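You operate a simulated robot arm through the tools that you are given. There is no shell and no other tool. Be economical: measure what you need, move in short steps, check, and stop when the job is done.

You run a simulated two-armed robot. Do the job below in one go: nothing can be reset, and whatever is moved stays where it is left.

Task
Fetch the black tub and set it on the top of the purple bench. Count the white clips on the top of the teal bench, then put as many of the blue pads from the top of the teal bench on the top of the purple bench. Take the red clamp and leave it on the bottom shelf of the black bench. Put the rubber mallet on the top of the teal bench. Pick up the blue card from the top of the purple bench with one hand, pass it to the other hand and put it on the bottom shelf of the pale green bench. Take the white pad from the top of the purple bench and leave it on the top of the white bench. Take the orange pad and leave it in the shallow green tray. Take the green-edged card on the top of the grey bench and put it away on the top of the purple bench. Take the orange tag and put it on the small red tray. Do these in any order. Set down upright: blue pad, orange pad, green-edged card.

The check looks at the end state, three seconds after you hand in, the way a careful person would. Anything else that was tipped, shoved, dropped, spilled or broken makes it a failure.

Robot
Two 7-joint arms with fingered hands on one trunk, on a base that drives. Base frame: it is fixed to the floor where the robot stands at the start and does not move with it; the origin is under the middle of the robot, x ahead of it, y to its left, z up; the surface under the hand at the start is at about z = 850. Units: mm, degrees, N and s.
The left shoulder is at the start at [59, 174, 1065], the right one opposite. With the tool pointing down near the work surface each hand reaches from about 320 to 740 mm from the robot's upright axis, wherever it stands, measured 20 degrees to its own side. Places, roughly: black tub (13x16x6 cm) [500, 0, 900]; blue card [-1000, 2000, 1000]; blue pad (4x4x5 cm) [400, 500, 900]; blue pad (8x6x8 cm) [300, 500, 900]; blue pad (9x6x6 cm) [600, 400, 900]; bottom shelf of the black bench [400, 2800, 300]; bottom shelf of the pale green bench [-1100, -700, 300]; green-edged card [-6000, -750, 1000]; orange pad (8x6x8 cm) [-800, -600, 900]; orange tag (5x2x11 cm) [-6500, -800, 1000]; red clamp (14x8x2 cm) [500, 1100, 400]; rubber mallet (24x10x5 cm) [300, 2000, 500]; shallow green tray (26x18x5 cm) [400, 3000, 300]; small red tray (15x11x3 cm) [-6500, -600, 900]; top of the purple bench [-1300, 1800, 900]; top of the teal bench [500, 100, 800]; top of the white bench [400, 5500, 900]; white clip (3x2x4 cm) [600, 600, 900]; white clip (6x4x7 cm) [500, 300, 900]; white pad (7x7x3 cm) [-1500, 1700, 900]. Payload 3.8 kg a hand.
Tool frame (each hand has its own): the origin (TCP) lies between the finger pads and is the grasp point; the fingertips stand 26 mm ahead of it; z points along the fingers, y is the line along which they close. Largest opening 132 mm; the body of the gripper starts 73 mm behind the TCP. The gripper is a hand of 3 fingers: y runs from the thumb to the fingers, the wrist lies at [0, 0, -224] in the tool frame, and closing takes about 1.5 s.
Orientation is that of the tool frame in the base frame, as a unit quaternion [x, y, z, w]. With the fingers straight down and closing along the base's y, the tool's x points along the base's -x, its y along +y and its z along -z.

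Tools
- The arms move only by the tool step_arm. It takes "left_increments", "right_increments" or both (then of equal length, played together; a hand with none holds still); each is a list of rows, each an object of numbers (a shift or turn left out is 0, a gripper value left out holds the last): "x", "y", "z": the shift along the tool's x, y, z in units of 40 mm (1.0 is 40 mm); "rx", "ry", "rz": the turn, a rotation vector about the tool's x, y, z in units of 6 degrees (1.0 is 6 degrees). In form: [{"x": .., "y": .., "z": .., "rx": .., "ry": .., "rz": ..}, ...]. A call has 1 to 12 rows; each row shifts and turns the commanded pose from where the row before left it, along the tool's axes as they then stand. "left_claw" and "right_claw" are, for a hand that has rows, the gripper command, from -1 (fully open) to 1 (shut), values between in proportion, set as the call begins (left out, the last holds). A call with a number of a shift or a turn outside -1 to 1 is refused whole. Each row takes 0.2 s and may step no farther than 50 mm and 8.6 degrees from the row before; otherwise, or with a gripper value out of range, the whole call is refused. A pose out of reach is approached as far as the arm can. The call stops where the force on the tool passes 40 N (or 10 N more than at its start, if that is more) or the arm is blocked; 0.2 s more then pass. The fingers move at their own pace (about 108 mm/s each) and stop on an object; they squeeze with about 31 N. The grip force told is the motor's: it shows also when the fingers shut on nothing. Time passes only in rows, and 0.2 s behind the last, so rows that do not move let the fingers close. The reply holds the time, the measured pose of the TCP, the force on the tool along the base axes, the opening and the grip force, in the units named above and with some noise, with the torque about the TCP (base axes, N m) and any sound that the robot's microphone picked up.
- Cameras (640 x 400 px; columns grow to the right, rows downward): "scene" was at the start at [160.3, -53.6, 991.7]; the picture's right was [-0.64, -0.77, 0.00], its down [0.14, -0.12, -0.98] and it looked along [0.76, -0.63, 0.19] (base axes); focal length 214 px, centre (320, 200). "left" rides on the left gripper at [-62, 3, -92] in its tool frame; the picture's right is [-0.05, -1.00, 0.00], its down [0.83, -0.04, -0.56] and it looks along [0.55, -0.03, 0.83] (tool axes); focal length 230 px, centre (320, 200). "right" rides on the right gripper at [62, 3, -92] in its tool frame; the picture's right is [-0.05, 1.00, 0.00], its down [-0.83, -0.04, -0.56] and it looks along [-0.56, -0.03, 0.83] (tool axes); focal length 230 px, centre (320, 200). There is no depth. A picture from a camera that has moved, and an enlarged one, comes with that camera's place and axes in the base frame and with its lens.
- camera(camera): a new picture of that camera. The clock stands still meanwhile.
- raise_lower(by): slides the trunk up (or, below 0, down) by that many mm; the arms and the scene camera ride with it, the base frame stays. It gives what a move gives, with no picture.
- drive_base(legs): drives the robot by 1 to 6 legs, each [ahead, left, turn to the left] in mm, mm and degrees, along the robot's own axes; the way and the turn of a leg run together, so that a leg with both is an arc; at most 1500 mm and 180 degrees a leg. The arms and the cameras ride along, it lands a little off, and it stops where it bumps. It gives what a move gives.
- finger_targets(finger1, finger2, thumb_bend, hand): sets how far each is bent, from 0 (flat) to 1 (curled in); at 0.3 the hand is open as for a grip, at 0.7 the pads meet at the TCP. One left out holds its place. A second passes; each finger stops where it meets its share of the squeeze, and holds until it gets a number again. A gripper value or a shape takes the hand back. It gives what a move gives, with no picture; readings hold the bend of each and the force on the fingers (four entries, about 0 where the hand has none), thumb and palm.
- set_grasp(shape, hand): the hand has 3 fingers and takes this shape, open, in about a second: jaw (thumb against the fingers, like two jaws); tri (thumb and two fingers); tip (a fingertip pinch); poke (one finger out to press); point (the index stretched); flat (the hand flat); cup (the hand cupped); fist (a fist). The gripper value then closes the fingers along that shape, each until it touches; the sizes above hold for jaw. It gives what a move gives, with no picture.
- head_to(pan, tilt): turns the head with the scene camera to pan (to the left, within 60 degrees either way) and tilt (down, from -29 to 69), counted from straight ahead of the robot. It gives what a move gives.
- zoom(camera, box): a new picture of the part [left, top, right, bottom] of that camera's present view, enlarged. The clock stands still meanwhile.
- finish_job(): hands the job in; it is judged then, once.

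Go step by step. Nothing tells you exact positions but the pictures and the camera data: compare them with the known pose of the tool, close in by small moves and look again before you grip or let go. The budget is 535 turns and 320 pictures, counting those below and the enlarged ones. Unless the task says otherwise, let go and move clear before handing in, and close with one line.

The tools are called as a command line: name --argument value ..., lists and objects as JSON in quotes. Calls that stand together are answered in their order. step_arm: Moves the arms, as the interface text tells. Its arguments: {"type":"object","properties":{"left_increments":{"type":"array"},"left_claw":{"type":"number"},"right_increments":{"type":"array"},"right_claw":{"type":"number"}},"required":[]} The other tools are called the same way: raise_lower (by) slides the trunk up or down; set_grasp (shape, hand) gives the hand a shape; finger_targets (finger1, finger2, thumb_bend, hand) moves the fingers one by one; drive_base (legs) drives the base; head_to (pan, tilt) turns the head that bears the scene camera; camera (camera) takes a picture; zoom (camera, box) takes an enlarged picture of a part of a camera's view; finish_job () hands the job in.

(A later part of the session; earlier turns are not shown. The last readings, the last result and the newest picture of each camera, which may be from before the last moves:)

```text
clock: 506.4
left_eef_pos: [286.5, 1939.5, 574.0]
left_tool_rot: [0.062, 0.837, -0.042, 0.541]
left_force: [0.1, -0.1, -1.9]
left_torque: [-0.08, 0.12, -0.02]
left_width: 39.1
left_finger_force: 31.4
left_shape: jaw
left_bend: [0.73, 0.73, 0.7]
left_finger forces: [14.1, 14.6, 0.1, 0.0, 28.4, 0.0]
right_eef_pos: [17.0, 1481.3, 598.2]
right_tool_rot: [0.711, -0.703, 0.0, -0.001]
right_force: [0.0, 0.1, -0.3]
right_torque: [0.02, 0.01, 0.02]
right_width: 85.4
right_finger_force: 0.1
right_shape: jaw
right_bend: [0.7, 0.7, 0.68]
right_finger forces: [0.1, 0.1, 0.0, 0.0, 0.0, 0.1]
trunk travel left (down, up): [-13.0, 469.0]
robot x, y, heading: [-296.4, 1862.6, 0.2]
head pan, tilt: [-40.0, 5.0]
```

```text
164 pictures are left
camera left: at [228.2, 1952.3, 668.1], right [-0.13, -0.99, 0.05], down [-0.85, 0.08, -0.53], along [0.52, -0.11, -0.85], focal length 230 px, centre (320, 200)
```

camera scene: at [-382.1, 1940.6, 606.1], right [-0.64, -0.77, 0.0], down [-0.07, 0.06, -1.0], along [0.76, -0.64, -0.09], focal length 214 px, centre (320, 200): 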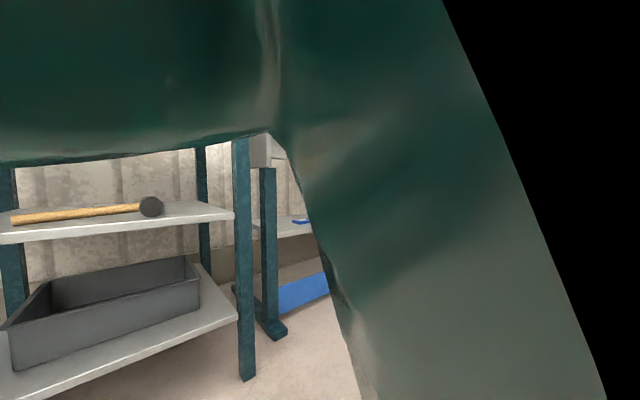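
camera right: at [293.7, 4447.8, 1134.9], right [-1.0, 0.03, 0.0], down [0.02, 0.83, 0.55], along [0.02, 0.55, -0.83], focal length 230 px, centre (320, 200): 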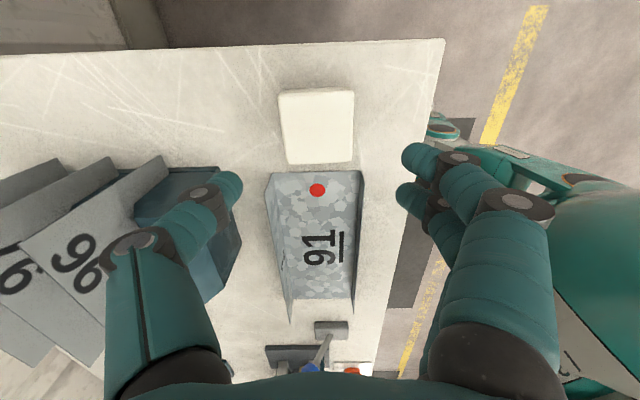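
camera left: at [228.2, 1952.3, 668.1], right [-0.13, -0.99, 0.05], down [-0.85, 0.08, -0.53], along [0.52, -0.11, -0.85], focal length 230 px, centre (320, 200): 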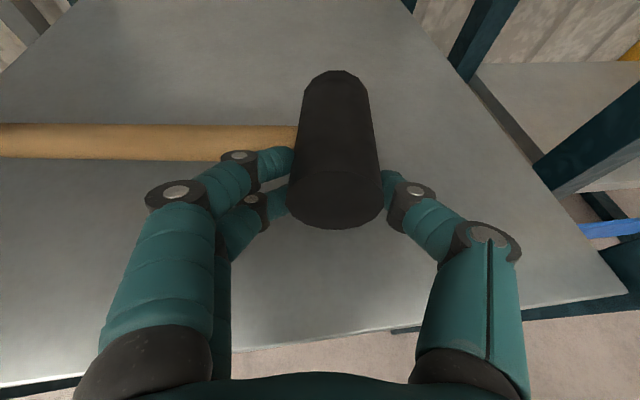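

Held. I raise a bit more and back out, then go toward the teal bench.

step_arm --left_increments '[{"x": -0.45, "z": -0.19}]'

drive_base --legs '[[-350, 0, 0]]'

raise_lower --by 400

camera --camera "left"

head_to --pan -10 --tilt 15

camera --camera "scene"

```text
clock: 506.8
left_eef_pos: [287.0, 1939.5, 594.4]
left_tool_rot: [0.061, 0.837, -0.042, 0.541]
left_force: [0.2, 0.5, -2.0]
left_torque: [-0.07, 0.13, -0.03]
left_width: 39.1
left_finger_force: 30.7
left_shape: jaw
left_bend: [0.73, 0.73, 0.7]
left_finger forces: [13.9, 14.8, 0.1, 0.0, 28.2, 0.0]
right_eef_pos: [16.5, 1482.4, 597.7]
right_tool_rot: [0.712, -0.702, 0.002, -0.001]
right_force: [0.9, -0.3, 0.1]
right_torque: [0.0, 0.03, -0.07]
right_width: 85.4
right_finger_force: 0.2
right_shape: jaw
right_bend: [0.7, 0.7, 0.68]
right_finger forces: [0.1, 0.0, 0.1, 0.0, 0.1, 0.1]
trunk travel left (down, up): [-13.0, 469.0]
robot x, y, heading: [-299.8, 1856.9, 0.3]
head pan, tilt: [-40.0, 5.0]
```

```text
clock: 509.1
left_eef_pos: [-61.1, 1936.1, 595.1]
left_tool_rot: [0.062, 0.837, -0.042, 0.541]
left_force: [-0.3, 0.8, -3.9]
left_torque: [-0.06, 0.13, -0.03]
left_width: 39.1
left_finger_force: 30.8
left_shape: jaw
left_bend: [0.73, 0.73, 0.7]
left_finger forces: [14.0, 14.8, 0.1, 0.1, 28.3, 0.0]
right_eef_pos: [-332.5, 1478.6, 598.0]
right_tool_rot: [0.712, -0.702, 0.002, -0.001]
right_force: [0.7, -0.5, -0.3]
right_torque: [0.01, -0.04, -0.02]
right_width: 85.5
right_finger_force: 0.0
right_shape: jaw
right_bend: [0.7, 0.7, 0.68]
right_finger forces: [0.0, 0.1, 0.0, 0.0, 0.0, 0.0]
trunk travel left (down, up): [-13.0, 469.0]
robot x, y, heading: [-647.3, 1858.5, 0.4]
head pan, tilt: [-40.0, 5.0]
```

```text
clock: 512.9
left_eef_pos: [-61.0, 1936.2, 994.3]
left_tool_rot: [0.062, 0.837, -0.042, 0.541]
left_force: [-0.1, -0.4, -3.9]
left_torque: [-0.07, 0.1, 0.01]
left_width: 39.1
left_finger_force: 30.7
left_shape: jaw
left_bend: [0.73, 0.73, 0.7]
left_finger forces: [13.7, 14.5, 0.1, 0.0, 27.7, 0.1]
right_eef_pos: [-332.1, 1478.5, 998.4]
right_tool_rot: [0.711, -0.703, 0.0, -0.002]
right_force: [0.4, 0.4, 0.3]
right_torque: [0.04, -0.01, 0.01]
right_width: 85.9
right_finger_force: 0.2
right_shape: jaw
right_bend: [0.7, 0.7, 0.68]
right_finger forces: [0.0, 0.0, 0.0, 0.0, 0.0, 0.0]
trunk travel left (down, up): [-413.0, 69.0]
robot x, y, heading: [-645.8, 1859.5, 0.6]
head pan, tilt: [-40.0, 5.0]
```

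```text
163 pictures are left
camera left: at [-120.4, 1949.8, 1088.6], right [-0.13, -0.99, 0.05], down [-0.84, 0.08, -0.53], along [0.52, -0.11, -0.85], focal length 230 px, centre (320, 200)
```

left: 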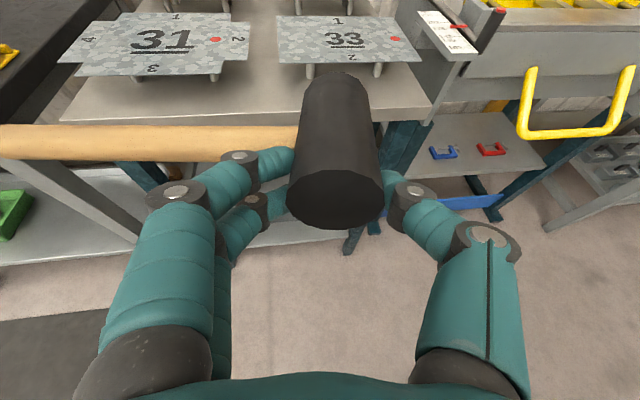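

```text
clock: 513.8
left_eef_pos: [-62.3, 1936.3, 994.1]
left_tool_rot: [0.062, 0.837, -0.042, 0.542]
left_force: [0.1, 0.0, -1.9]
left_torque: [-0.09, 0.1, -0.03]
left_width: 39.1
left_finger_force: 31.1
left_shape: jaw
left_bend: [0.73, 0.73, 0.7]
left_finger forces: [13.8, 14.4, 0.0, 0.0, 27.7, 0.0]
right_eef_pos: [-332.8, 1479.4, 997.0]
right_tool_rot: [0.711, -0.703, 0.0, -0.001]
right_force: [0.6, 0.3, -0.1]
right_torque: [-0.01, -0.02, -0.01]
right_width: 86.0
right_finger_force: 0.1
right_shape: jaw
right_bend: [0.7, 0.7, 0.68]
right_finger forces: [0.0, 0.0, 0.0, 0.1, 0.0, 0.0]
trunk travel left (down, up): [-413.0, 69.0]
robot x, y, heading: [-649.3, 1858.4, 0.5]
head pan, tilt: [-10.0, 15.0]
```

```text
162 pictures are left
camera scene: at [-455.0, 1844.9, 997.2], right [-0.17, -0.99, 0.0], down [-0.26, 0.04, -0.97], along [0.95, -0.16, -0.26], focal length 214 px, centre (320, 200)
```

scene: 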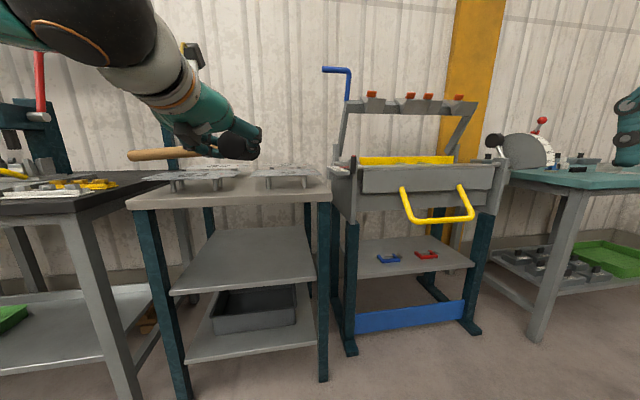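

The mallet is held level. The free place on the teal bench is left of the "90°" sign (where the big pad stood). I drive there.

drive_base --legs '[[0, -1500, 0], [0, -125, -0.5]]'

head_to --pan 10 --tilt 25

camera --camera "scene"

```text
clock: 528.6
left_eef_pos: [-55.8, 292.8, 994.9]
left_tool_rot: [0.069, 0.837, -0.047, 0.541]
left_force: [-0.2, 0.0, -2.5]
left_torque: [-0.08, 0.13, 0.04]
left_width: 39.0
left_finger_force: 31.3
left_shape: jaw
left_bend: [0.73, 0.73, 0.7]
left_finger forces: [13.8, 14.5, 0.0, 0.1, 27.7, 0.0]
right_eef_pos: [-334.4, -158.7, 998.3]
right_tool_rot: [-0.705, 0.709, -0.001, 0.001]
right_force: [-1.0, -0.1, 0.2]
right_torque: [0.0, 0.02, -0.01]
right_width: 85.6
right_finger_force: 0.1
right_shape: jaw
right_bend: [0.7, 0.7, 0.68]
right_finger forces: [0.1, 0.0, 0.0, 0.0, 0.0, 0.0]
trunk travel left (down, up): [-413.0, 69.0]
robot x, y, heading: [-646.0, 226.3, -0.4]
head pan, tilt: [-10.0, 15.0]
```

```text
clock: 529.4
left_eef_pos: [-55.9, 293.7, 994.4]
left_tool_rot: [0.068, 0.837, -0.046, 0.541]
left_force: [0.0, -0.3, -2.1]
left_torque: [-0.04, 0.13, 0.01]
left_width: 38.9
left_finger_force: 30.8
left_shape: jaw
left_bend: [0.73, 0.73, 0.7]
left_finger forces: [13.8, 14.4, 0.0, 0.1, 27.8, 0.0]
right_eef_pos: [-333.7, -158.8, 997.9]
right_tool_rot: [-0.706, 0.708, -0.002, 0.001]
right_force: [0.1, 0.5, 0.7]
right_torque: [-0.01, 0.02, 0.0]
right_width: 85.7
right_finger_force: 0.1
right_shape: jaw
right_bend: [0.7, 0.7, 0.68]
right_finger forces: [0.1, 0.0, 0.0, 0.0, 0.1, 0.0]
trunk travel left (down, up): [-413.0, 69.0]
robot x, y, heading: [-646.3, 225.9, -0.5]
head pan, tilt: [10.0, 25.0]
```

```text
161 pictures are left
camera scene: at [-451.6, 241.0, 980.9], right [0.16, -0.99, 0.0], down [-0.42, -0.07, -0.91], along [0.89, 0.15, -0.42], focal length 214 px, centre (320, 200)
```

scene: 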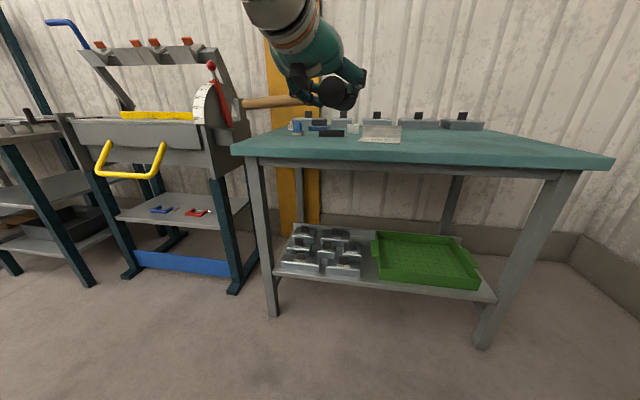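

drive_base --legs '[[290, 18, 0]]'

camera --camera "left"

camera --camera "scene"

```text
clock: 531.4
left_eef_pos: [231.7, 308.8, 995.0]
left_tool_rot: [0.068, 0.837, -0.046, 0.541]
left_force: [0.3, 0.2, -3.4]
left_torque: [-0.11, 0.15, -0.02]
left_width: 39.1
left_finger_force: 31.4
left_shape: jaw
left_bend: [0.73, 0.73, 0.7]
left_finger forces: [13.8, 14.5, 0.0, 0.0, 27.8, 0.0]
right_eef_pos: [-46.2, -144.1, 997.3]
right_tool_rot: [-0.705, 0.71, -0.002, 0.002]
right_force: [1.7, -0.2, 0.4]
right_torque: [-0.01, -0.02, 0.02]
right_width: 85.6
right_finger_force: 0.1
right_shape: jaw
right_bend: [0.7, 0.7, 0.68]
right_finger forces: [0.0, 0.0, 0.0, 0.0, 0.1, 0.0]
trunk travel left (down, up): [-413.0, 69.0]
robot x, y, heading: [-356.0, 237.2, -0.3]
head pan, tilt: [10.0, 25.0]
```

```text
160 pictures are left
camera left: at [172.6, 323.1, 1088.8], right [-0.14, -0.99, 0.05], down [-0.84, 0.1, -0.53], along [0.52, -0.12, -0.85], focal length 230 px, centre (320, 200)
```

left: 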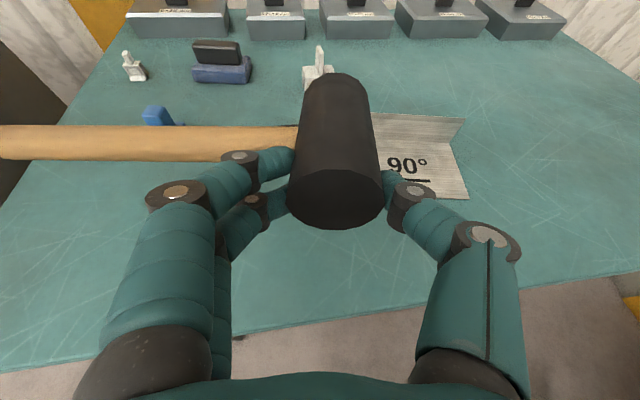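

```text
159 pictures are left
camera scene: at [-164.2, 256.2, 980.8], right [0.16, -0.99, 0.0], down [-0.42, -0.07, -0.91], along [0.89, 0.15, -0.42], focal length 214 px, centre (320, 200)
```

scene: 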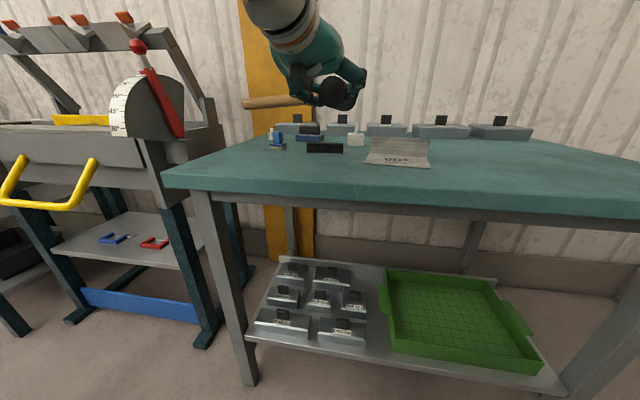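

I see again exactly two white clips on the bench. I shift 15 mm left away from the sign and lower the mallet.

drive_base --legs '[[0, 16, 0]]'

step_arm --left_increments '[{"x": 0.736, "z": 0.31}, {"x": 0.736, "z": 0.31}, {"x": 0.55, "z": 0.23}]'

camera --camera "left"

camera --camera "scene"

```text
clock: 532.2
left_eef_pos: [230.7, 324.1, 993.8]
left_tool_rot: [0.068, 0.837, -0.046, 0.541]
left_force: [-0.1, -0.4, -2.5]
left_torque: [-0.06, 0.11, 0.03]
left_width: 39.3
left_finger_force: 30.8
left_shape: jaw
left_bend: [0.73, 0.73, 0.7]
left_finger forces: [13.8, 14.5, 0.1, 0.0, 27.8, 0.0]
right_eef_pos: [-47.5, -128.8, 997.9]
right_tool_rot: [-0.705, 0.709, -0.002, 0.0]
right_force: [0.4, -0.2, 0.3]
right_torque: [0.0, 0.01, 0.0]
right_width: 85.6
right_finger_force: 0.2
right_shape: jaw
right_bend: [0.7, 0.7, 0.68]
right_finger forces: [0.0, 0.1, 0.1, 0.0, 0.0, 0.1]
trunk travel left (down, up): [-413.0, 69.0]
robot x, y, heading: [-358.4, 255.9, -0.5]
head pan, tilt: [10.0, 25.0]
```

```text
clock: 533.0
left_eef_pos: [229.2, 324.3, 951.6]
left_tool_rot: [0.069, 0.837, -0.047, 0.541]
left_force: [0.0, -0.2, -2.8]
left_torque: [-0.03, 0.12, -0.01]
left_width: 38.5
left_finger_force: 31.5
left_shape: jaw
left_bend: [0.73, 0.73, 0.7]
left_finger forces: [13.9, 15.1, 0.0, 0.1, 28.7, 0.0]
left hand out of reach, approached as far as the arm can: row 2, 3
right_eef_pos: [-46.6, -127.8, 998.0]
right_tool_rot: [-0.706, 0.708, -0.001, 0.001]
right_force: [-0.6, 0.3, -0.1]
right_torque: [0.03, 0.02, -0.01]
right_width: 85.6
right_finger_force: 0.0
right_shape: jaw
right_bend: [0.7, 0.7, 0.68]
right_finger forces: [0.0, 0.0, 0.1, 0.0, 0.0, 0.0]
trunk travel left (down, up): [-413.0, 69.0]
robot x, y, heading: [-357.9, 256.5, -0.5]
head pan, tilt: [10.0, 25.0]
```

```text
158 pictures are left
camera left: at [171.3, 338.9, 1046.6], right [-0.14, -0.99, 0.05], down [-0.84, 0.09, -0.53], along [0.52, -0.12, -0.85], focal length 230 px, centre (320, 200)
```

left: 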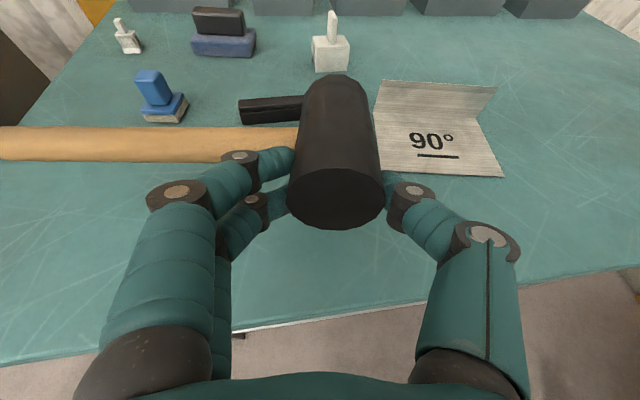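

```text
157 pictures are left
camera scene: at [-164.3, 272.1, 980.8], right [0.16, -0.99, 0.0], down [-0.42, -0.07, -0.91], along [0.89, 0.15, -0.42], focal length 214 px, centre (320, 200)
```

scene: 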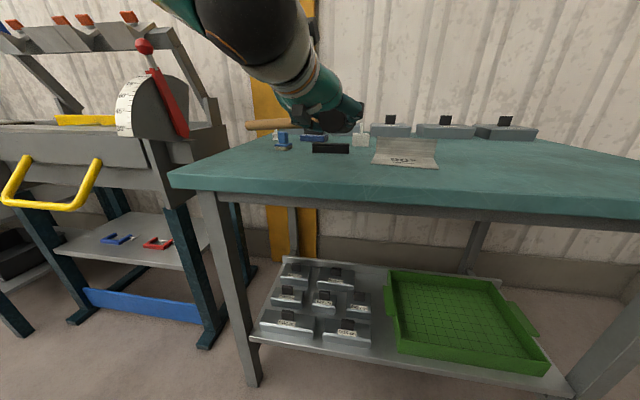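

I lower with the trunk instead.

raise_lower --by -50

camera --camera "left"

camera --camera "scene"

```text
clock: 533.9
left_eef_pos: [229.4, 324.6, 902.7]
left_tool_rot: [0.069, 0.837, -0.047, 0.541]
left_force: [0.4, -0.7, -1.8]
left_torque: [-0.02, 0.15, 0.03]
left_width: 38.4
left_finger_force: 31.4
left_shape: jaw
left_bend: [0.73, 0.73, 0.7]
left_finger forces: [13.9, 15.0, 0.1, 0.0, 28.7, 0.1]
right_eef_pos: [-46.9, -128.2, 948.9]
right_tool_rot: [-0.705, 0.709, -0.002, 0.001]
right_force: [-0.2, 0.3, -0.3]
right_torque: [0.01, 0.0, 0.0]
right_width: 85.5
right_finger_force: 0.0
right_shape: jaw
right_bend: [0.7, 0.7, 0.68]
right_finger forces: [0.0, 0.0, 0.1, 0.1, 0.0, 0.0]
trunk travel left (down, up): [-363.0, 119.0]
robot x, y, heading: [-356.7, 257.3, -0.5]
head pan, tilt: [10.0, 25.0]
```

```text
156 pictures are left
camera left: at [171.4, 338.3, 997.5], right [-0.14, -0.99, 0.05], down [-0.84, 0.1, -0.53], along [0.52, -0.12, -0.85], focal length 230 px, centre (320, 200)
```

left: 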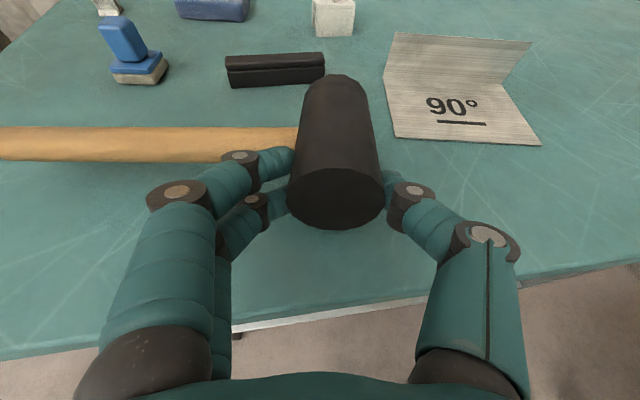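

```text
155 pictures are left
camera scene: at [-172.3, 271.9, 921.7], right [0.16, -0.99, 0.0], down [-0.42, -0.07, -0.91], along [0.89, 0.15, -0.42], focal length 214 px, centre (320, 200)
```

scene: 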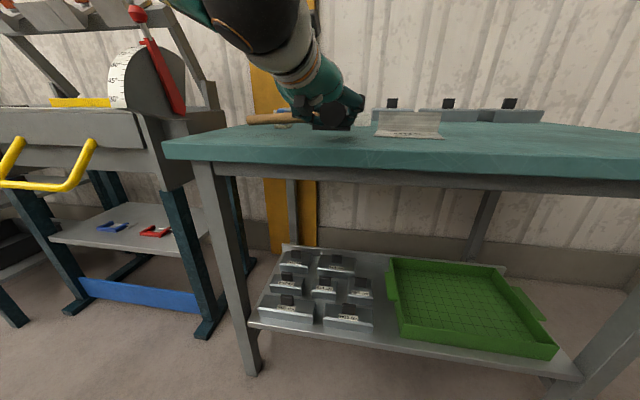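

raise_lower --by -9

raise_lower --by -4

```text
clock: 534.5
left_eef_pos: [231.1, 322.7, 894.5]
left_tool_rot: [0.069, 0.837, -0.046, 0.541]
left_force: [0.0, -0.1, -2.2]
left_torque: [-0.04, 0.11, 0.01]
left_width: 38.5
left_finger_force: 30.8
left_shape: jaw
left_bend: [0.73, 0.73, 0.7]
left_finger forces: [13.9, 15.1, 0.0, 0.0, 28.5, 0.0]
right_eef_pos: [-48.2, -128.7, 938.8]
right_tool_rot: [-0.705, 0.709, -0.002, 0.002]
right_force: [-0.1, 0.1, 1.3]
right_torque: [-0.01, -0.02, -0.03]
right_width: 85.4
right_finger_force: 0.0
right_shape: jaw
right_bend: [0.7, 0.7, 0.68]
right_finger forces: [0.1, 0.0, 0.0, 0.0, 0.2, 0.0]
trunk travel left (down, up): [-354.0, 128.0]
robot x, y, heading: [-357.6, 257.1, -0.4]
head pan, tilt: [10.0, 25.0]
```

```text
clock: 535.0
left_eef_pos: [230.3, 323.7, 889.3]
left_tool_rot: [0.069, 0.837, -0.046, 0.541]
left_force: [-0.2, 0.4, -3.4]
left_torque: [-0.05, 0.1, 0.05]
left_width: 38.5
left_finger_force: 31.1
left_shape: jaw
left_bend: [0.73, 0.73, 0.7]
left_finger forces: [13.8, 15.1, 0.0, 0.0, 28.6, 0.1]
right_eef_pos: [-48.1, -128.3, 934.5]
right_tool_rot: [-0.705, 0.709, -0.003, 0.0]
right_force: [-0.9, -0.8, -0.5]
right_torque: [0.0, 0.02, 0.01]
right_width: 85.3
right_finger_force: 0.1
right_shape: jaw
right_bend: [0.7, 0.7, 0.68]
right_finger forces: [0.0, 0.1, 0.1, 0.1, 0.0, 0.0]
trunk travel left (down, up): [-350.0, 132.0]
robot x, y, heading: [-360.3, 259.3, -0.4]
head pan, tilt: [10.0, 25.0]
```

raise_lower --by -3

raise_lower --by -3

camera --camera "left"

```text
clock: 535.6
left_eef_pos: [229.8, 324.2, 885.9]
left_tool_rot: [0.069, 0.836, -0.047, 0.542]
left_force: [-1.1, 0.2, -3.1]
left_torque: [-0.06, 0.1, 0.02]
left_width: 38.6
left_finger_force: 31.2
left_shape: jaw
left_bend: [0.73, 0.73, 0.7]
left_finger forces: [13.9, 15.1, 0.1, 0.0, 28.6, 0.0]
right_eef_pos: [-48.0, -129.0, 931.2]
right_tool_rot: [-0.706, 0.709, -0.002, 0.0]
right_force: [0.2, 0.2, 0.2]
right_torque: [0.0, -0.02, 0.02]
right_width: 85.9
right_finger_force: 0.0
right_shape: jaw
right_bend: [0.7, 0.7, 0.68]
right_finger forces: [0.1, 0.0, 0.0, 0.1, 0.0, 0.1]
trunk travel left (down, up): [-347.0, 135.0]
robot x, y, heading: [-355.3, 259.5, -0.8]
head pan, tilt: [10.0, 25.0]
```

```text
clock: 536.1
left_eef_pos: [230.0, 322.8, 884.7]
left_tool_rot: [0.068, 0.837, -0.046, 0.54]
left_force: [-0.5, -0.3, -1.9]
left_torque: [-0.07, 0.07, 0.0]
left_width: 38.4
left_finger_force: 31.0
left_shape: jaw
left_bend: [0.73, 0.73, 0.7]
left_finger forces: [14.5, 15.2, 0.1, 0.1, 28.7, 0.0]
right_eef_pos: [-46.2, -128.5, 929.3]
right_tool_rot: [-0.706, 0.709, -0.002, 0.001]
right_force: [0.3, 0.7, 0.6]
right_torque: [0.01, 0.03, 0.0]
right_width: 85.7
right_finger_force: 0.0
right_shape: jaw
right_bend: [0.7, 0.7, 0.68]
right_finger forces: [0.1, 0.0, 0.0, 0.0, 0.1, 0.0]
trunk travel left (down, up): [-344.0, 138.0]
robot x, y, heading: [-357.5, 261.0, -0.6]
head pan, tilt: [10.0, 25.0]
```

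```text
154 pictures are left
camera left: at [171.5, 338.2, 978.0], right [-0.14, -0.99, 0.05], down [-0.84, 0.1, -0.53], along [0.52, -0.12, -0.85], focal length 230 px, centre (320, 200)
```

left: 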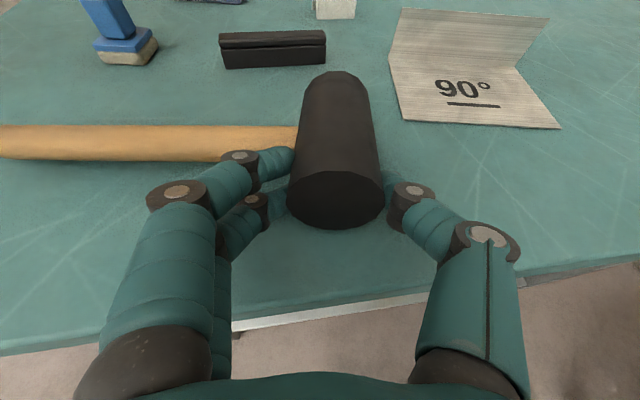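

raise_lower --by -3

raise_lower --by -3

```text
clock: 536.6
left_eef_pos: [229.1, 323.7, 880.8]
left_tool_rot: [0.069, 0.837, -0.047, 0.541]
left_force: [-2.3, -0.4, 0.2]
left_torque: [-0.07, -0.05, 0.02]
left_width: 38.4
left_finger_force: 30.7
left_shape: jaw
left_bend: [0.73, 0.73, 0.7]
left_finger forces: [16.0, 14.7, 0.0, 0.0, 29.6, 0.1]
right_eef_pos: [-48.5, -128.6, 925.4]
right_tool_rot: [-0.705, 0.709, -0.002, 0.002]
right_force: [0.2, 1.0, -0.4]
right_torque: [0.03, 0.04, 0.0]
right_width: 85.6
right_finger_force: 0.0
right_shape: jaw
right_bend: [0.7, 0.7, 0.68]
right_finger forces: [0.1, 0.0, 0.1, 0.1, 0.1, 0.0]
trunk travel left (down, up): [-341.0, 141.0]
robot x, y, heading: [-356.4, 256.3, -0.8]
head pan, tilt: [10.0, 25.0]
```

```text
clock: 537.1
left_eef_pos: [229.4, 323.7, 878.4]
left_tool_rot: [0.07, 0.837, -0.047, 0.541]
left_force: [-3.2, -0.3, 1.2]
left_torque: [0.06, -0.17, 0.03]
left_width: 39.0
left_finger_force: 30.5
left_shape: jaw
left_bend: [0.73, 0.73, 0.7]
left_finger forces: [17.6, 14.0, 0.1, 0.0, 30.9, 0.1]
right_eef_pos: [-47.6, -126.6, 922.6]
right_tool_rot: [-0.706, 0.709, -0.001, 0.002]
right_force: [0.3, 0.8, 0.2]
right_torque: [0.01, -0.02, -0.03]
right_width: 85.5
right_finger_force: 0.0
right_shape: jaw
right_bend: [0.7, 0.7, 0.68]
right_finger forces: [0.0, 0.0, 0.0, 0.1, 0.1, 0.0]
trunk travel left (down, up): [-338.0, 144.0]
robot x, y, heading: [-357.1, 258.4, -0.5]
head pan, tilt: [10.0, 25.0]
```

Resting on the bench. I open and back away.

step_arm --left_increments '[{}, {}, {}, {}]' --left_claw -0.3

drive_base --legs '[[-120, 0, 0]]'

camera --camera "left"

```text
clock: 538.1
left_eef_pos: [229.1, 323.9, 877.7]
left_tool_rot: [0.068, 0.837, -0.046, 0.542]
left_force: [0.2, 0.5, -0.6]
left_torque: [-0.02, -0.01, 0.01]
left_width: 85.6
left_finger_force: 0.1
left_shape: jaw
left_bend: [0.7, 0.7, 0.68]
left_finger forces: [0.0, 0.0, 0.0, 0.0, 0.0, 0.0]
right_eef_pos: [-46.9, -127.8, 922.7]
right_tool_rot: [-0.705, 0.709, -0.002, 0.001]
right_force: [-0.3, 0.5, 0.7]
right_torque: [0.0, 0.01, -0.02]
right_width: 85.8
right_finger_force: 0.1
right_shape: jaw
right_bend: [0.7, 0.7, 0.68]
right_finger forces: [0.0, 0.0, 0.1, 0.1, 0.0, 0.0]
trunk travel left (down, up): [-338.0, 144.0]
robot x, y, heading: [-356.6, 257.1, -0.5]
head pan, tilt: [10.0, 25.0]
```

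```text
clock: 539.4
left_eef_pos: [111.1, 325.6, 878.8]
left_tool_rot: [0.07, 0.837, -0.047, 0.541]
left_force: [0.3, -0.7, 1.0]
left_torque: [0.0, -0.01, -0.01]
left_width: 85.5
left_finger_force: 0.0
left_shape: jaw
left_bend: [0.7, 0.7, 0.68]
left_finger forces: [0.0, 0.0, 0.0, 0.1, 0.0, 0.1]
right_eef_pos: [-167.8, -126.9, 923.3]
right_tool_rot: [-0.706, 0.708, -0.002, 0.002]
right_force: [0.6, -0.5, -0.8]
right_torque: [0.01, -0.04, 0.01]
right_width: 85.6
right_finger_force: 0.1
right_shape: jaw
right_bend: [0.7, 0.7, 0.68]
right_finger forces: [0.0, 0.1, 0.0, 0.0, 0.0, 0.1]
trunk travel left (down, up): [-338.0, 144.0]
robot x, y, heading: [-476.7, 256.9, -0.5]
head pan, tilt: [10.0, 25.0]
```

```text
153 pictures are left
camera left: at [51.5, 339.2, 972.4], right [-0.14, -0.99, 0.05], down [-0.84, 0.1, -0.53], along [0.52, -0.12, -0.85], focal length 230 px, centre (320, 200)
```

left: 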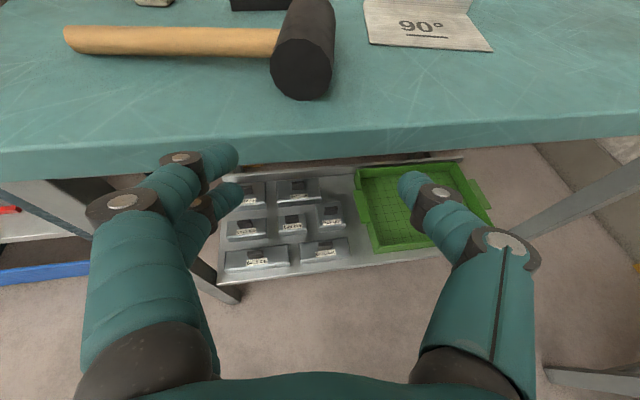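

The mallet lies well on the teal bench. Next is the red clamp near (476, 1101, 410): I go there and lower the trunk.

drive_base --legs '[[-80, 0, 0.5], [0, 776, 0]]'

raise_lower --by -325

camera --camera "left"

camera --camera "scene"

```text
clock: 547.2
left_eef_pos: [30.0, 1108.3, 877.4]
left_tool_rot: [0.065, 0.837, -0.044, 0.542]
left_force: [1.0, -0.2, -0.6]
left_torque: [0.03, 0.03, 0.01]
left_width: 85.9
left_finger_force: 0.0
left_shape: jaw
left_bend: [0.7, 0.7, 0.68]
left_finger forces: [0.1, 0.1, 0.1, 0.0, 0.0, 0.1]
right_eef_pos: [-243.3, 652.5, 922.2]
right_tool_rot: [0.71, -0.705, 0.002, -0.001]
right_force: [0.5, -0.5, 0.6]
right_torque: [-0.01, 0.01, 0.0]
right_width: 85.4
right_finger_force: 0.0
right_shape: jaw
right_bend: [0.7, 0.7, 0.68]
right_finger forces: [0.0, 0.0, 0.1, 0.0, 0.1, 0.0]
trunk travel left (down, up): [-338.0, 144.0]
robot x, y, heading: [-554.3, 1032.0, -0.0]
head pan, tilt: [10.0, 25.0]
```

```text
clock: 550.5
left_eef_pos: [29.2, 1107.6, 553.0]
left_tool_rot: [0.064, 0.838, -0.044, 0.541]
left_force: [-0.2, 0.3, 0.0]
left_torque: [-0.04, 0.02, 0.02]
left_width: 85.6
left_finger_force: 0.0
left_shape: jaw
left_bend: [0.7, 0.7, 0.68]
left_finger forces: [0.0, 0.0, 0.0, 0.1, 0.0, 0.0]
right_eef_pos: [-243.1, 654.5, 597.9]
right_tool_rot: [0.708, -0.706, 0.001, -0.001]
right_force: [0.7, 0.0, 0.2]
right_torque: [-0.01, -0.02, -0.02]
right_width: 85.7
right_finger_force: 0.1
right_shape: jaw
right_bend: [0.7, 0.7, 0.68]
right_finger forces: [0.0, 0.0, 0.0, 0.1, 0.0, 0.0]
trunk travel left (down, up): [-13.0, 469.0]
robot x, y, heading: [-556.1, 1035.5, 0.1]
head pan, tilt: [10.0, 25.0]
```

```text
152 pictures are left
camera left: at [-28.6, 1121.3, 646.9], right [-0.13, -0.99, 0.05], down [-0.84, 0.09, -0.53], along [0.52, -0.11, -0.85], focal length 230 px, centre (320, 200)
```

left: 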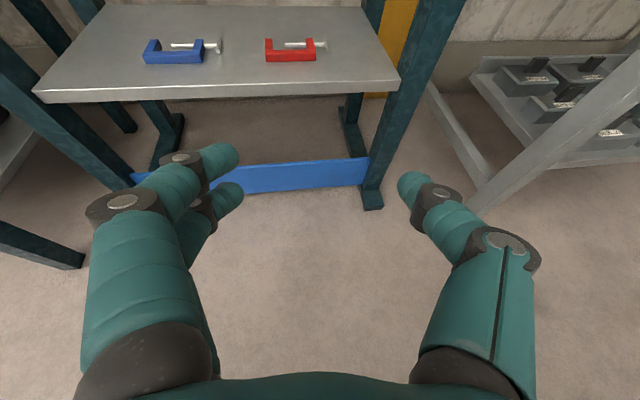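

```text
151 pictures are left
camera scene: at [-364.6, 1051.9, 573.7], right [0.17, -0.98, 0.0], down [-0.42, -0.07, -0.91], along [0.89, 0.16, -0.42], focal length 214 px, centre (320, 200)
```

scene: 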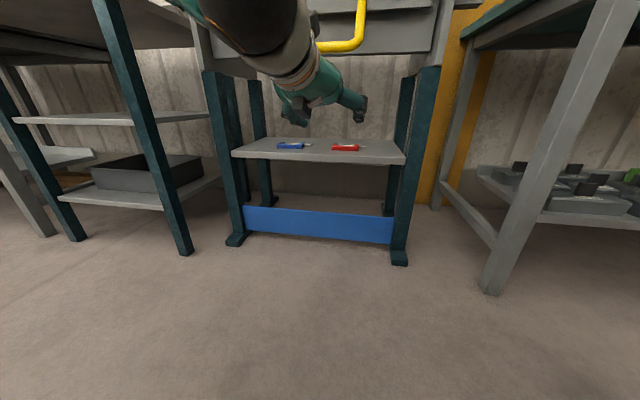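

The red C-clamp lies with its back bar to the front, ~94 mm wide. I'll grip it across its width with the hand pitched about 35°. I adjust the pitch, open wide and move nearer.

step_arm --left_increments '[{"ry": 1}, {"ry": 1}, {"ry": 1}, {"ry": 1}, {"ry": 1}]' --left_claw -1

drive_base --legs '[[170, 0, 0]]'

camera --camera "left"

camera --camera "scene"

```text
clock: 551.6
left_eef_pos: [29.7, 1107.5, 552.8]
left_tool_rot: [0.073, 0.949, -0.026, 0.304]
left_force: [1.0, -0.5, 0.2]
left_torque: [0.02, 0.02, 0.02]
left_width: 132.2
left_finger_force: 0.0
left_shape: jaw
left_bend: [0.3, 0.3, 0.3]
left_finger forces: [0.0, 0.0, 0.1, 0.0, 0.0, 0.0]
right_eef_pos: [-243.5, 652.6, 597.7]
right_tool_rot: [0.709, -0.705, 0.001, -0.001]
right_force: [-0.1, -0.1, 0.0]
right_torque: [0.03, 0.0, 0.05]
right_width: 85.7
right_finger_force: 0.1
right_shape: jaw
right_bend: [0.7, 0.7, 0.68]
right_finger forces: [0.2, 0.0, 0.0, 0.0, 0.1, 0.1]
trunk travel left (down, up): [-13.0, 469.0]
robot x, y, heading: [-555.6, 1035.7, -0.2]
head pan, tilt: [10.0, 25.0]
```

```text
clock: 553.1
left_eef_pos: [200.5, 1108.3, 552.5]
left_tool_rot: [0.074, 0.949, -0.025, 0.307]
left_force: [0.2, -0.7, -0.2]
left_torque: [0.0, -0.01, 0.01]
left_width: 132.0
left_finger_force: 0.2
left_shape: jaw
left_bend: [0.3, 0.3, 0.3]
left_finger forces: [0.0, 0.0, 0.0, 0.0, 0.1, 0.0]
right_eef_pos: [-73.3, 652.6, 597.7]
right_tool_rot: [0.709, -0.705, 0.002, -0.002]
right_force: [-0.5, 0.3, 0.4]
right_torque: [-0.01, -0.01, -0.02]
right_width: 85.7
right_finger_force: 0.0
right_shape: jaw
right_bend: [0.7, 0.7, 0.68]
right_finger forces: [0.0, 0.0, 0.0, 0.0, 0.1, 0.0]
trunk travel left (down, up): [-13.0, 469.0]
robot x, y, heading: [-387.6, 1037.5, 0.1]
head pan, tilt: [10.0, 25.0]
```

```text
150 pictures are left
camera left: at [195.7, 1112.8, 663.9], right [-0.11, -0.99, 0.03], down [-0.99, 0.11, -0.03], along [0.03, -0.04, -1.0], focal length 230 px, centre (320, 200)
```

left: 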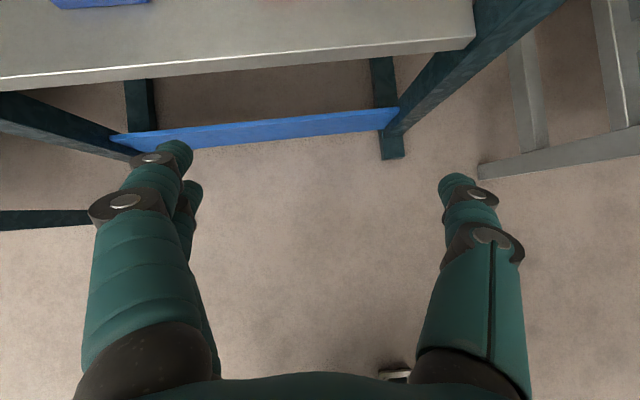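

```text
149 pictures are left
camera scene: at [-194.5, 1051.8, 573.6], right [0.17, -0.98, 0.0], down [-0.42, -0.07, -0.91], along [0.89, 0.16, -0.42], focal length 214 px, centre (320, 200)
```

scene: 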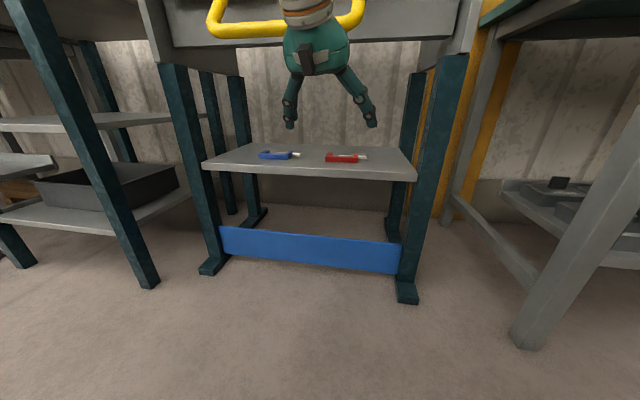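

Clamp front bar ≈ (438, 1100), shelf ≈ 403. I lower the hand here in front of the shelf, then advance.

step_arm --left_increments '[{"x": 0.44, "z": 0.61}, {"x": 0.44, "z": 0.61}, {"x": 0.44, "z": 0.61}]'

drive_base --legs '[[130, 0, 0]]'

camera --camera "left"

camera --camera "scene"

```text
clock: 553.9
left_eef_pos: [200.6, 1108.7, 462.6]
left_tool_rot: [0.073, 0.949, -0.025, 0.305]
left_force: [-0.4, 0.6, 0.5]
left_torque: [0.01, 0.01, -0.01]
left_width: 132.2
left_finger_force: 0.1
left_shape: jaw
left_bend: [0.3, 0.3, 0.3]
left_finger forces: [0.0, 0.0, 0.1, 0.0, 0.0, 0.0]
right_eef_pos: [-72.8, 651.9, 597.9]
right_tool_rot: [0.709, -0.705, 0.002, -0.001]
right_force: [-0.4, 0.1, 0.6]
right_torque: [-0.01, -0.02, 0.01]
right_width: 85.9
right_finger_force: 0.1
right_shape: jaw
right_bend: [0.7, 0.7, 0.68]
right_finger forces: [0.0, 0.0, 0.0, 0.1, 0.0, 0.0]
trunk travel left (down, up): [-13.0, 469.0]
robot x, y, heading: [-386.4, 1035.9, 0.2]
head pan, tilt: [10.0, 25.0]
```

```text
clock: 555.2
left_eef_pos: [328.5, 1108.1, 463.0]
left_tool_rot: [0.075, 0.948, -0.025, 0.307]
left_force: [-0.2, 0.6, 0.6]
left_torque: [0.03, -0.01, -0.02]
left_width: 131.8
left_finger_force: 0.0
left_shape: jaw
left_bend: [0.3, 0.3, 0.3]
left_finger forces: [0.0, 0.1, 0.1, 0.1, 0.0, 0.1]
right_eef_pos: [53.3, 651.8, 596.7]
right_tool_rot: [0.708, -0.706, 0.002, -0.001]
right_force: [0.5, -0.4, 0.8]
right_torque: [0.04, 0.01, 0.0]
right_width: 85.8
right_finger_force: 0.0
right_shape: jaw
right_bend: [0.7, 0.7, 0.68]
right_finger forces: [0.1, 0.0, 0.0, 0.1, 0.0, 0.1]
trunk travel left (down, up): [-13.0, 469.0]
robot x, y, heading: [-257.6, 1035.7, -0.2]
head pan, tilt: [10.0, 25.0]
```

```text
148 pictures are left
camera left: at [324.0, 1112.2, 573.5], right [-0.12, -0.99, 0.03], down [-0.99, 0.11, -0.03], along [0.03, -0.04, -1.0], focal length 230 px, centre (320, 200)
```

left: 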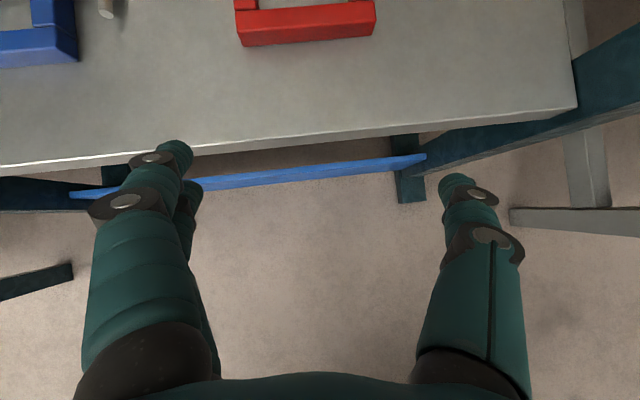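

```text
147 pictures are left
camera scene: at [-66.1, 1051.5, 573.7], right [0.17, -0.98, 0.0], down [-0.42, -0.07, -0.91], along [0.89, 0.16, -0.42], focal length 214 px, centre (320, 200)
```

scene: 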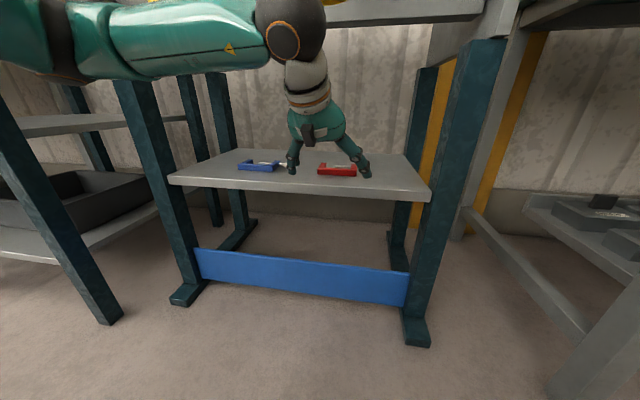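

I straighten the yaw, advance, lower to just above the shelf and look again.

step_arm --left_increments '[{"rx": -0.39, "rz": -0.54}, {"rx": -0.39, "rz": -0.54}]'

drive_base --legs '[[80, -5, 0]]'

step_arm --left_increments '[{"x": 0.22, "z": 0.3}, {"x": 0.22, "z": 0.3}]'

camera --camera "left"

camera --camera "scene"

```text
clock: 555.8
left_eef_pos: [328.1, 1106.4, 462.9]
left_tool_rot: [0.007, 0.952, -0.005, 0.307]
left_force: [0.7, -0.2, 0.7]
left_torque: [-0.01, -0.03, 0.01]
left_width: 132.0
left_finger_force: 0.0
left_shape: jaw
left_bend: [0.3, 0.3, 0.3]
left_finger forces: [0.1, 0.0, 0.0, 0.1, 0.0, 0.0]
right_eef_pos: [55.1, 652.7, 597.1]
right_tool_rot: [0.708, -0.706, 0.001, -0.001]
right_force: [0.5, 0.5, -0.4]
right_torque: [0.03, -0.02, -0.01]
right_width: 85.9
right_finger_force: 0.2
right_shape: jaw
right_bend: [0.7, 0.7, 0.68]
right_finger forces: [0.0, 0.0, 0.0, 0.0, 0.0, 0.0]
trunk travel left (down, up): [-13.0, 469.0]
robot x, y, heading: [-259.9, 1033.3, -0.1]
head pan, tilt: [10.0, 25.0]
```

```text
clock: 556.9
left_eef_pos: [409.5, 1103.0, 461.3]
left_tool_rot: [0.008, 0.952, -0.004, 0.307]
left_force: [0.5, -0.5, -0.4]
left_torque: [0.0, 0.01, 0.01]
left_width: 131.9
left_finger_force: 0.1
left_shape: jaw
left_bend: [0.3, 0.3, 0.3]
left_finger forces: [0.0, 0.0, 0.0, 0.0, 0.0, 0.0]
right_eef_pos: [134.8, 647.9, 597.1]
right_tool_rot: [0.708, -0.706, 0.001, 0.0]
right_force: [0.3, 0.0, -0.4]
right_torque: [0.02, 0.01, 0.01]
right_width: 85.3
right_finger_force: 0.1
right_shape: jaw
right_bend: [0.7, 0.7, 0.68]
right_finger forces: [0.1, 0.1, 0.0, 0.1, 0.0, 0.0]
trunk travel left (down, up): [-13.0, 469.0]
robot x, y, heading: [-176.6, 1028.0, -0.2]
head pan, tilt: [10.0, 25.0]
```

```text
clock: 557.5
left_eef_pos: [407.7, 1102.8, 432.5]
left_tool_rot: [0.008, 0.951, -0.005, 0.308]
left_force: [-0.4, -0.4, 0.1]
left_torque: [0.01, 0.0, -0.01]
left_width: 131.9
left_finger_force: 0.1
left_shape: jaw
left_bend: [0.3, 0.3, 0.3]
left_finger forces: [0.0, 0.0, 0.1, 0.0, 0.1, 0.1]
right_eef_pos: [134.9, 646.8, 597.8]
right_tool_rot: [0.709, -0.706, 0.002, -0.001]
right_force: [-0.8, 0.0, -0.1]
right_torque: [-0.04, -0.02, 0.01]
right_width: 85.6
right_finger_force: 0.0
right_shape: jaw
right_bend: [0.7, 0.7, 0.68]
right_finger forces: [0.1, 0.1, 0.0, 0.0, 0.1, 0.0]
trunk travel left (down, up): [-13.0, 469.0]
robot x, y, heading: [-175.8, 1030.7, -0.0]
head pan, tilt: [10.0, 25.0]
```

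```text
146 pictures are left
camera left: at [403.2, 1106.4, 544.3], right [0.02, -1.0, 0.03], down [-1.0, -0.02, -0.04], along [0.04, -0.03, -1.0], focal length 230 px, centre (320, 200)
```

left: 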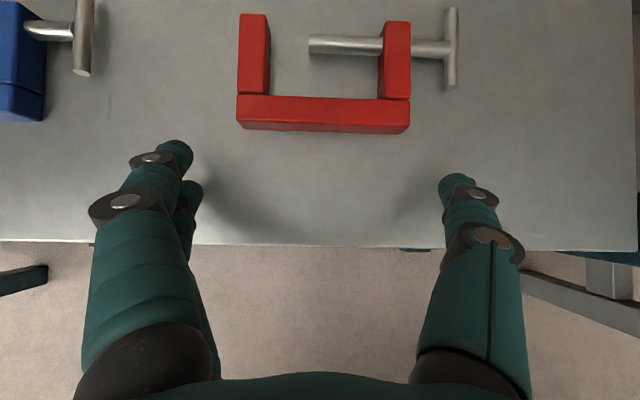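

```text
145 pictures are left
camera scene: at [13.9, 1046.4, 573.7], right [0.17, -0.98, 0.0], down [-0.42, -0.07, -0.91], along [0.89, 0.16, -0.42], focal length 214 px, centre (320, 200)
```

scene: 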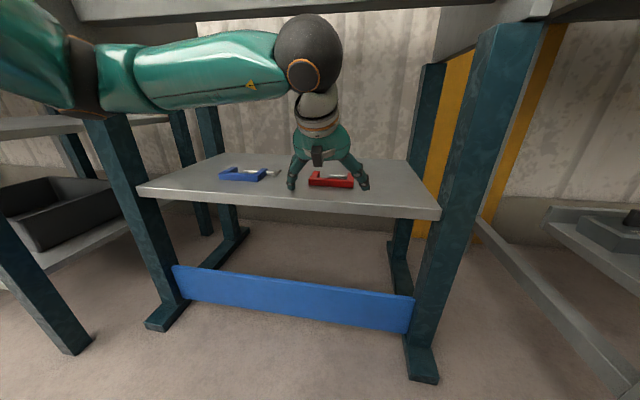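

Clear view: I narrow to ~112 mm so the thumb clears the screw's T-bar, and advance 43 mm.

step_arm --left_increments '[{}, {}, {"x": 0.03, "z": 0.04}]' --left_claw -0.7

drive_base --legs '[[43, 0, 0]]'

camera --camera "left"

```text
clock: 558.3
left_eef_pos: [407.6, 1101.7, 431.1]
left_tool_rot: [0.008, 0.952, -0.003, 0.306]
left_force: [0.5, 1.2, -1.0]
left_torque: [-0.01, 0.03, 0.02]
left_width: 112.5
left_finger_force: 0.0
left_shape: jaw
left_bend: [0.54, 0.54, 0.5]
left_finger forces: [0.0, 0.1, 0.1, 0.0, 0.0, 0.1]
right_eef_pos: [134.7, 648.0, 598.9]
right_tool_rot: [0.709, -0.705, 0.002, -0.001]
right_force: [-0.4, -0.2, 0.7]
right_torque: [0.02, 0.0, 0.02]
right_width: 85.6
right_finger_force: 0.1
right_shape: jaw
right_bend: [0.7, 0.7, 0.68]
right_finger forces: [0.1, 0.0, 0.0, 0.0, 0.0, 0.1]
trunk travel left (down, up): [-13.0, 469.0]
robot x, y, heading: [-176.5, 1032.2, -0.3]
head pan, tilt: [10.0, 25.0]
```

```text
clock: 559.2
left_eef_pos: [436.2, 1098.8, 429.8]
left_tool_rot: [0.01, 0.952, -0.004, 0.307]
left_force: [-0.7, -0.1, 1.1]
left_torque: [-0.02, 0.01, -0.01]
left_width: 112.3
left_finger_force: 0.0
left_shape: jaw
left_bend: [0.54, 0.54, 0.5]
left_finger forces: [0.0, 0.0, 0.0, 0.1, 0.0, 0.1]
right_eef_pos: [157.2, 647.3, 598.3]
right_tool_rot: [0.709, -0.706, 0.008, -0.004]
right_force: [-0.6, -0.3, -0.4]
right_torque: [-0.02, 0.02, -0.04]
right_width: 85.8
right_finger_force: 0.1
right_shape: jaw
right_bend: [0.7, 0.7, 0.68]
right_finger forces: [0.1, 0.0, 0.0, 0.1, 0.1, 0.0]
trunk travel left (down, up): [-13.0, 469.0]
robot x, y, heading: [-145.8, 1031.4, -0.5]
head pan, tilt: [10.0, 25.0]
stopped in leg 1: the robot was blocked; the commanded pose is now the measured one
```

```text
144 pictures are left
camera left: at [431.5, 1103.0, 542.4], right [0.02, -1.0, 0.03], down [-1.0, -0.02, -0.03], along [0.04, -0.03, -1.0], focal length 230 px, centre (320, 200)
```

left: 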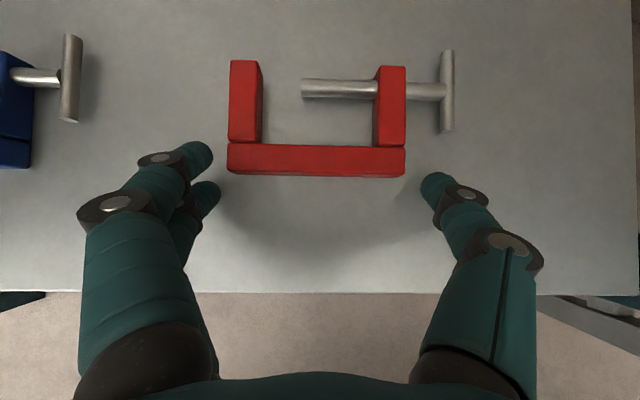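

The base is blocked (right hand by the teal bench corner); I use the arm for the last 15 mm.

drive_base --legs '[[-6, 0, 0]]'

step_arm --left_increments '[{"x": -0.2, "z": 0.15}, {"x": -0.2, "z": 0.15}]'

camera --camera "left"

```text
clock: 559.9
left_eef_pos: [432.2, 1099.3, 430.8]
left_tool_rot: [0.01, 0.952, -0.005, 0.306]
left_force: [1.5, -0.6, 0.7]
left_torque: [0.08, 0.0, 0.02]
left_width: 112.2
left_finger_force: 0.1
left_shape: jaw
left_bend: [0.54, 0.54, 0.5]
left_finger forces: [0.0, 1.1, 0.0, 0.1, 0.0, 0.0]
right_eef_pos: [154.6, 646.3, 597.0]
right_tool_rot: [0.709, -0.705, 0.005, -0.003]
right_force: [0.1, 0.3, 0.7]
right_torque: [-0.01, -0.01, 0.02]
right_width: 85.5
right_finger_force: 0.0
right_shape: jaw
right_bend: [0.7, 0.7, 0.68]
right_finger forces: [0.1, 0.1, 0.0, 0.1, 0.0, 0.0]
trunk travel left (down, up): [-13.0, 469.0]
robot x, y, heading: [-154.7, 1030.3, -0.0]
head pan, tilt: [10.0, 25.0]
```

```text
clock: 560.5
left_eef_pos: [452.7, 1099.8, 430.7]
left_tool_rot: [0.01, 0.952, -0.004, 0.306]
left_force: [0.1, 1.3, 2.3]
left_torque: [0.12, 0.02, 0.07]
left_width: 112.4
left_finger_force: 0.1
left_shape: jaw
left_bend: [0.54, 0.54, 0.5]
left_finger forces: [0.0, 2.1, 0.1, 0.0, 0.0, 0.1]
right_eef_pos: [152.9, 646.8, 597.8]
right_tool_rot: [0.709, -0.705, 0.006, -0.002]
right_force: [0.2, 0.1, 0.1]
right_torque: [0.0, -0.02, 0.01]
right_width: 85.6
right_finger_force: 0.1
right_shape: jaw
right_bend: [0.7, 0.7, 0.68]
right_finger forces: [0.0, 0.0, 0.0, 0.0, 0.0, 0.1]
trunk travel left (down, up): [-13.0, 469.0]
robot x, y, heading: [-160.8, 1031.8, -0.6]
head pan, tilt: [10.0, 25.0]
```

```text
143 pictures are left
camera left: at [446.9, 1103.6, 541.4], right [0.02, -1.0, 0.03], down [-1.0, -0.02, -0.03], along [0.03, -0.03, -1.0], focal length 230 px, centre (320, 200)
```

left: 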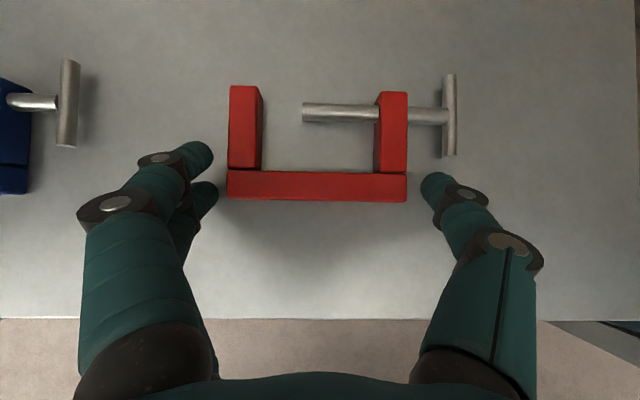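

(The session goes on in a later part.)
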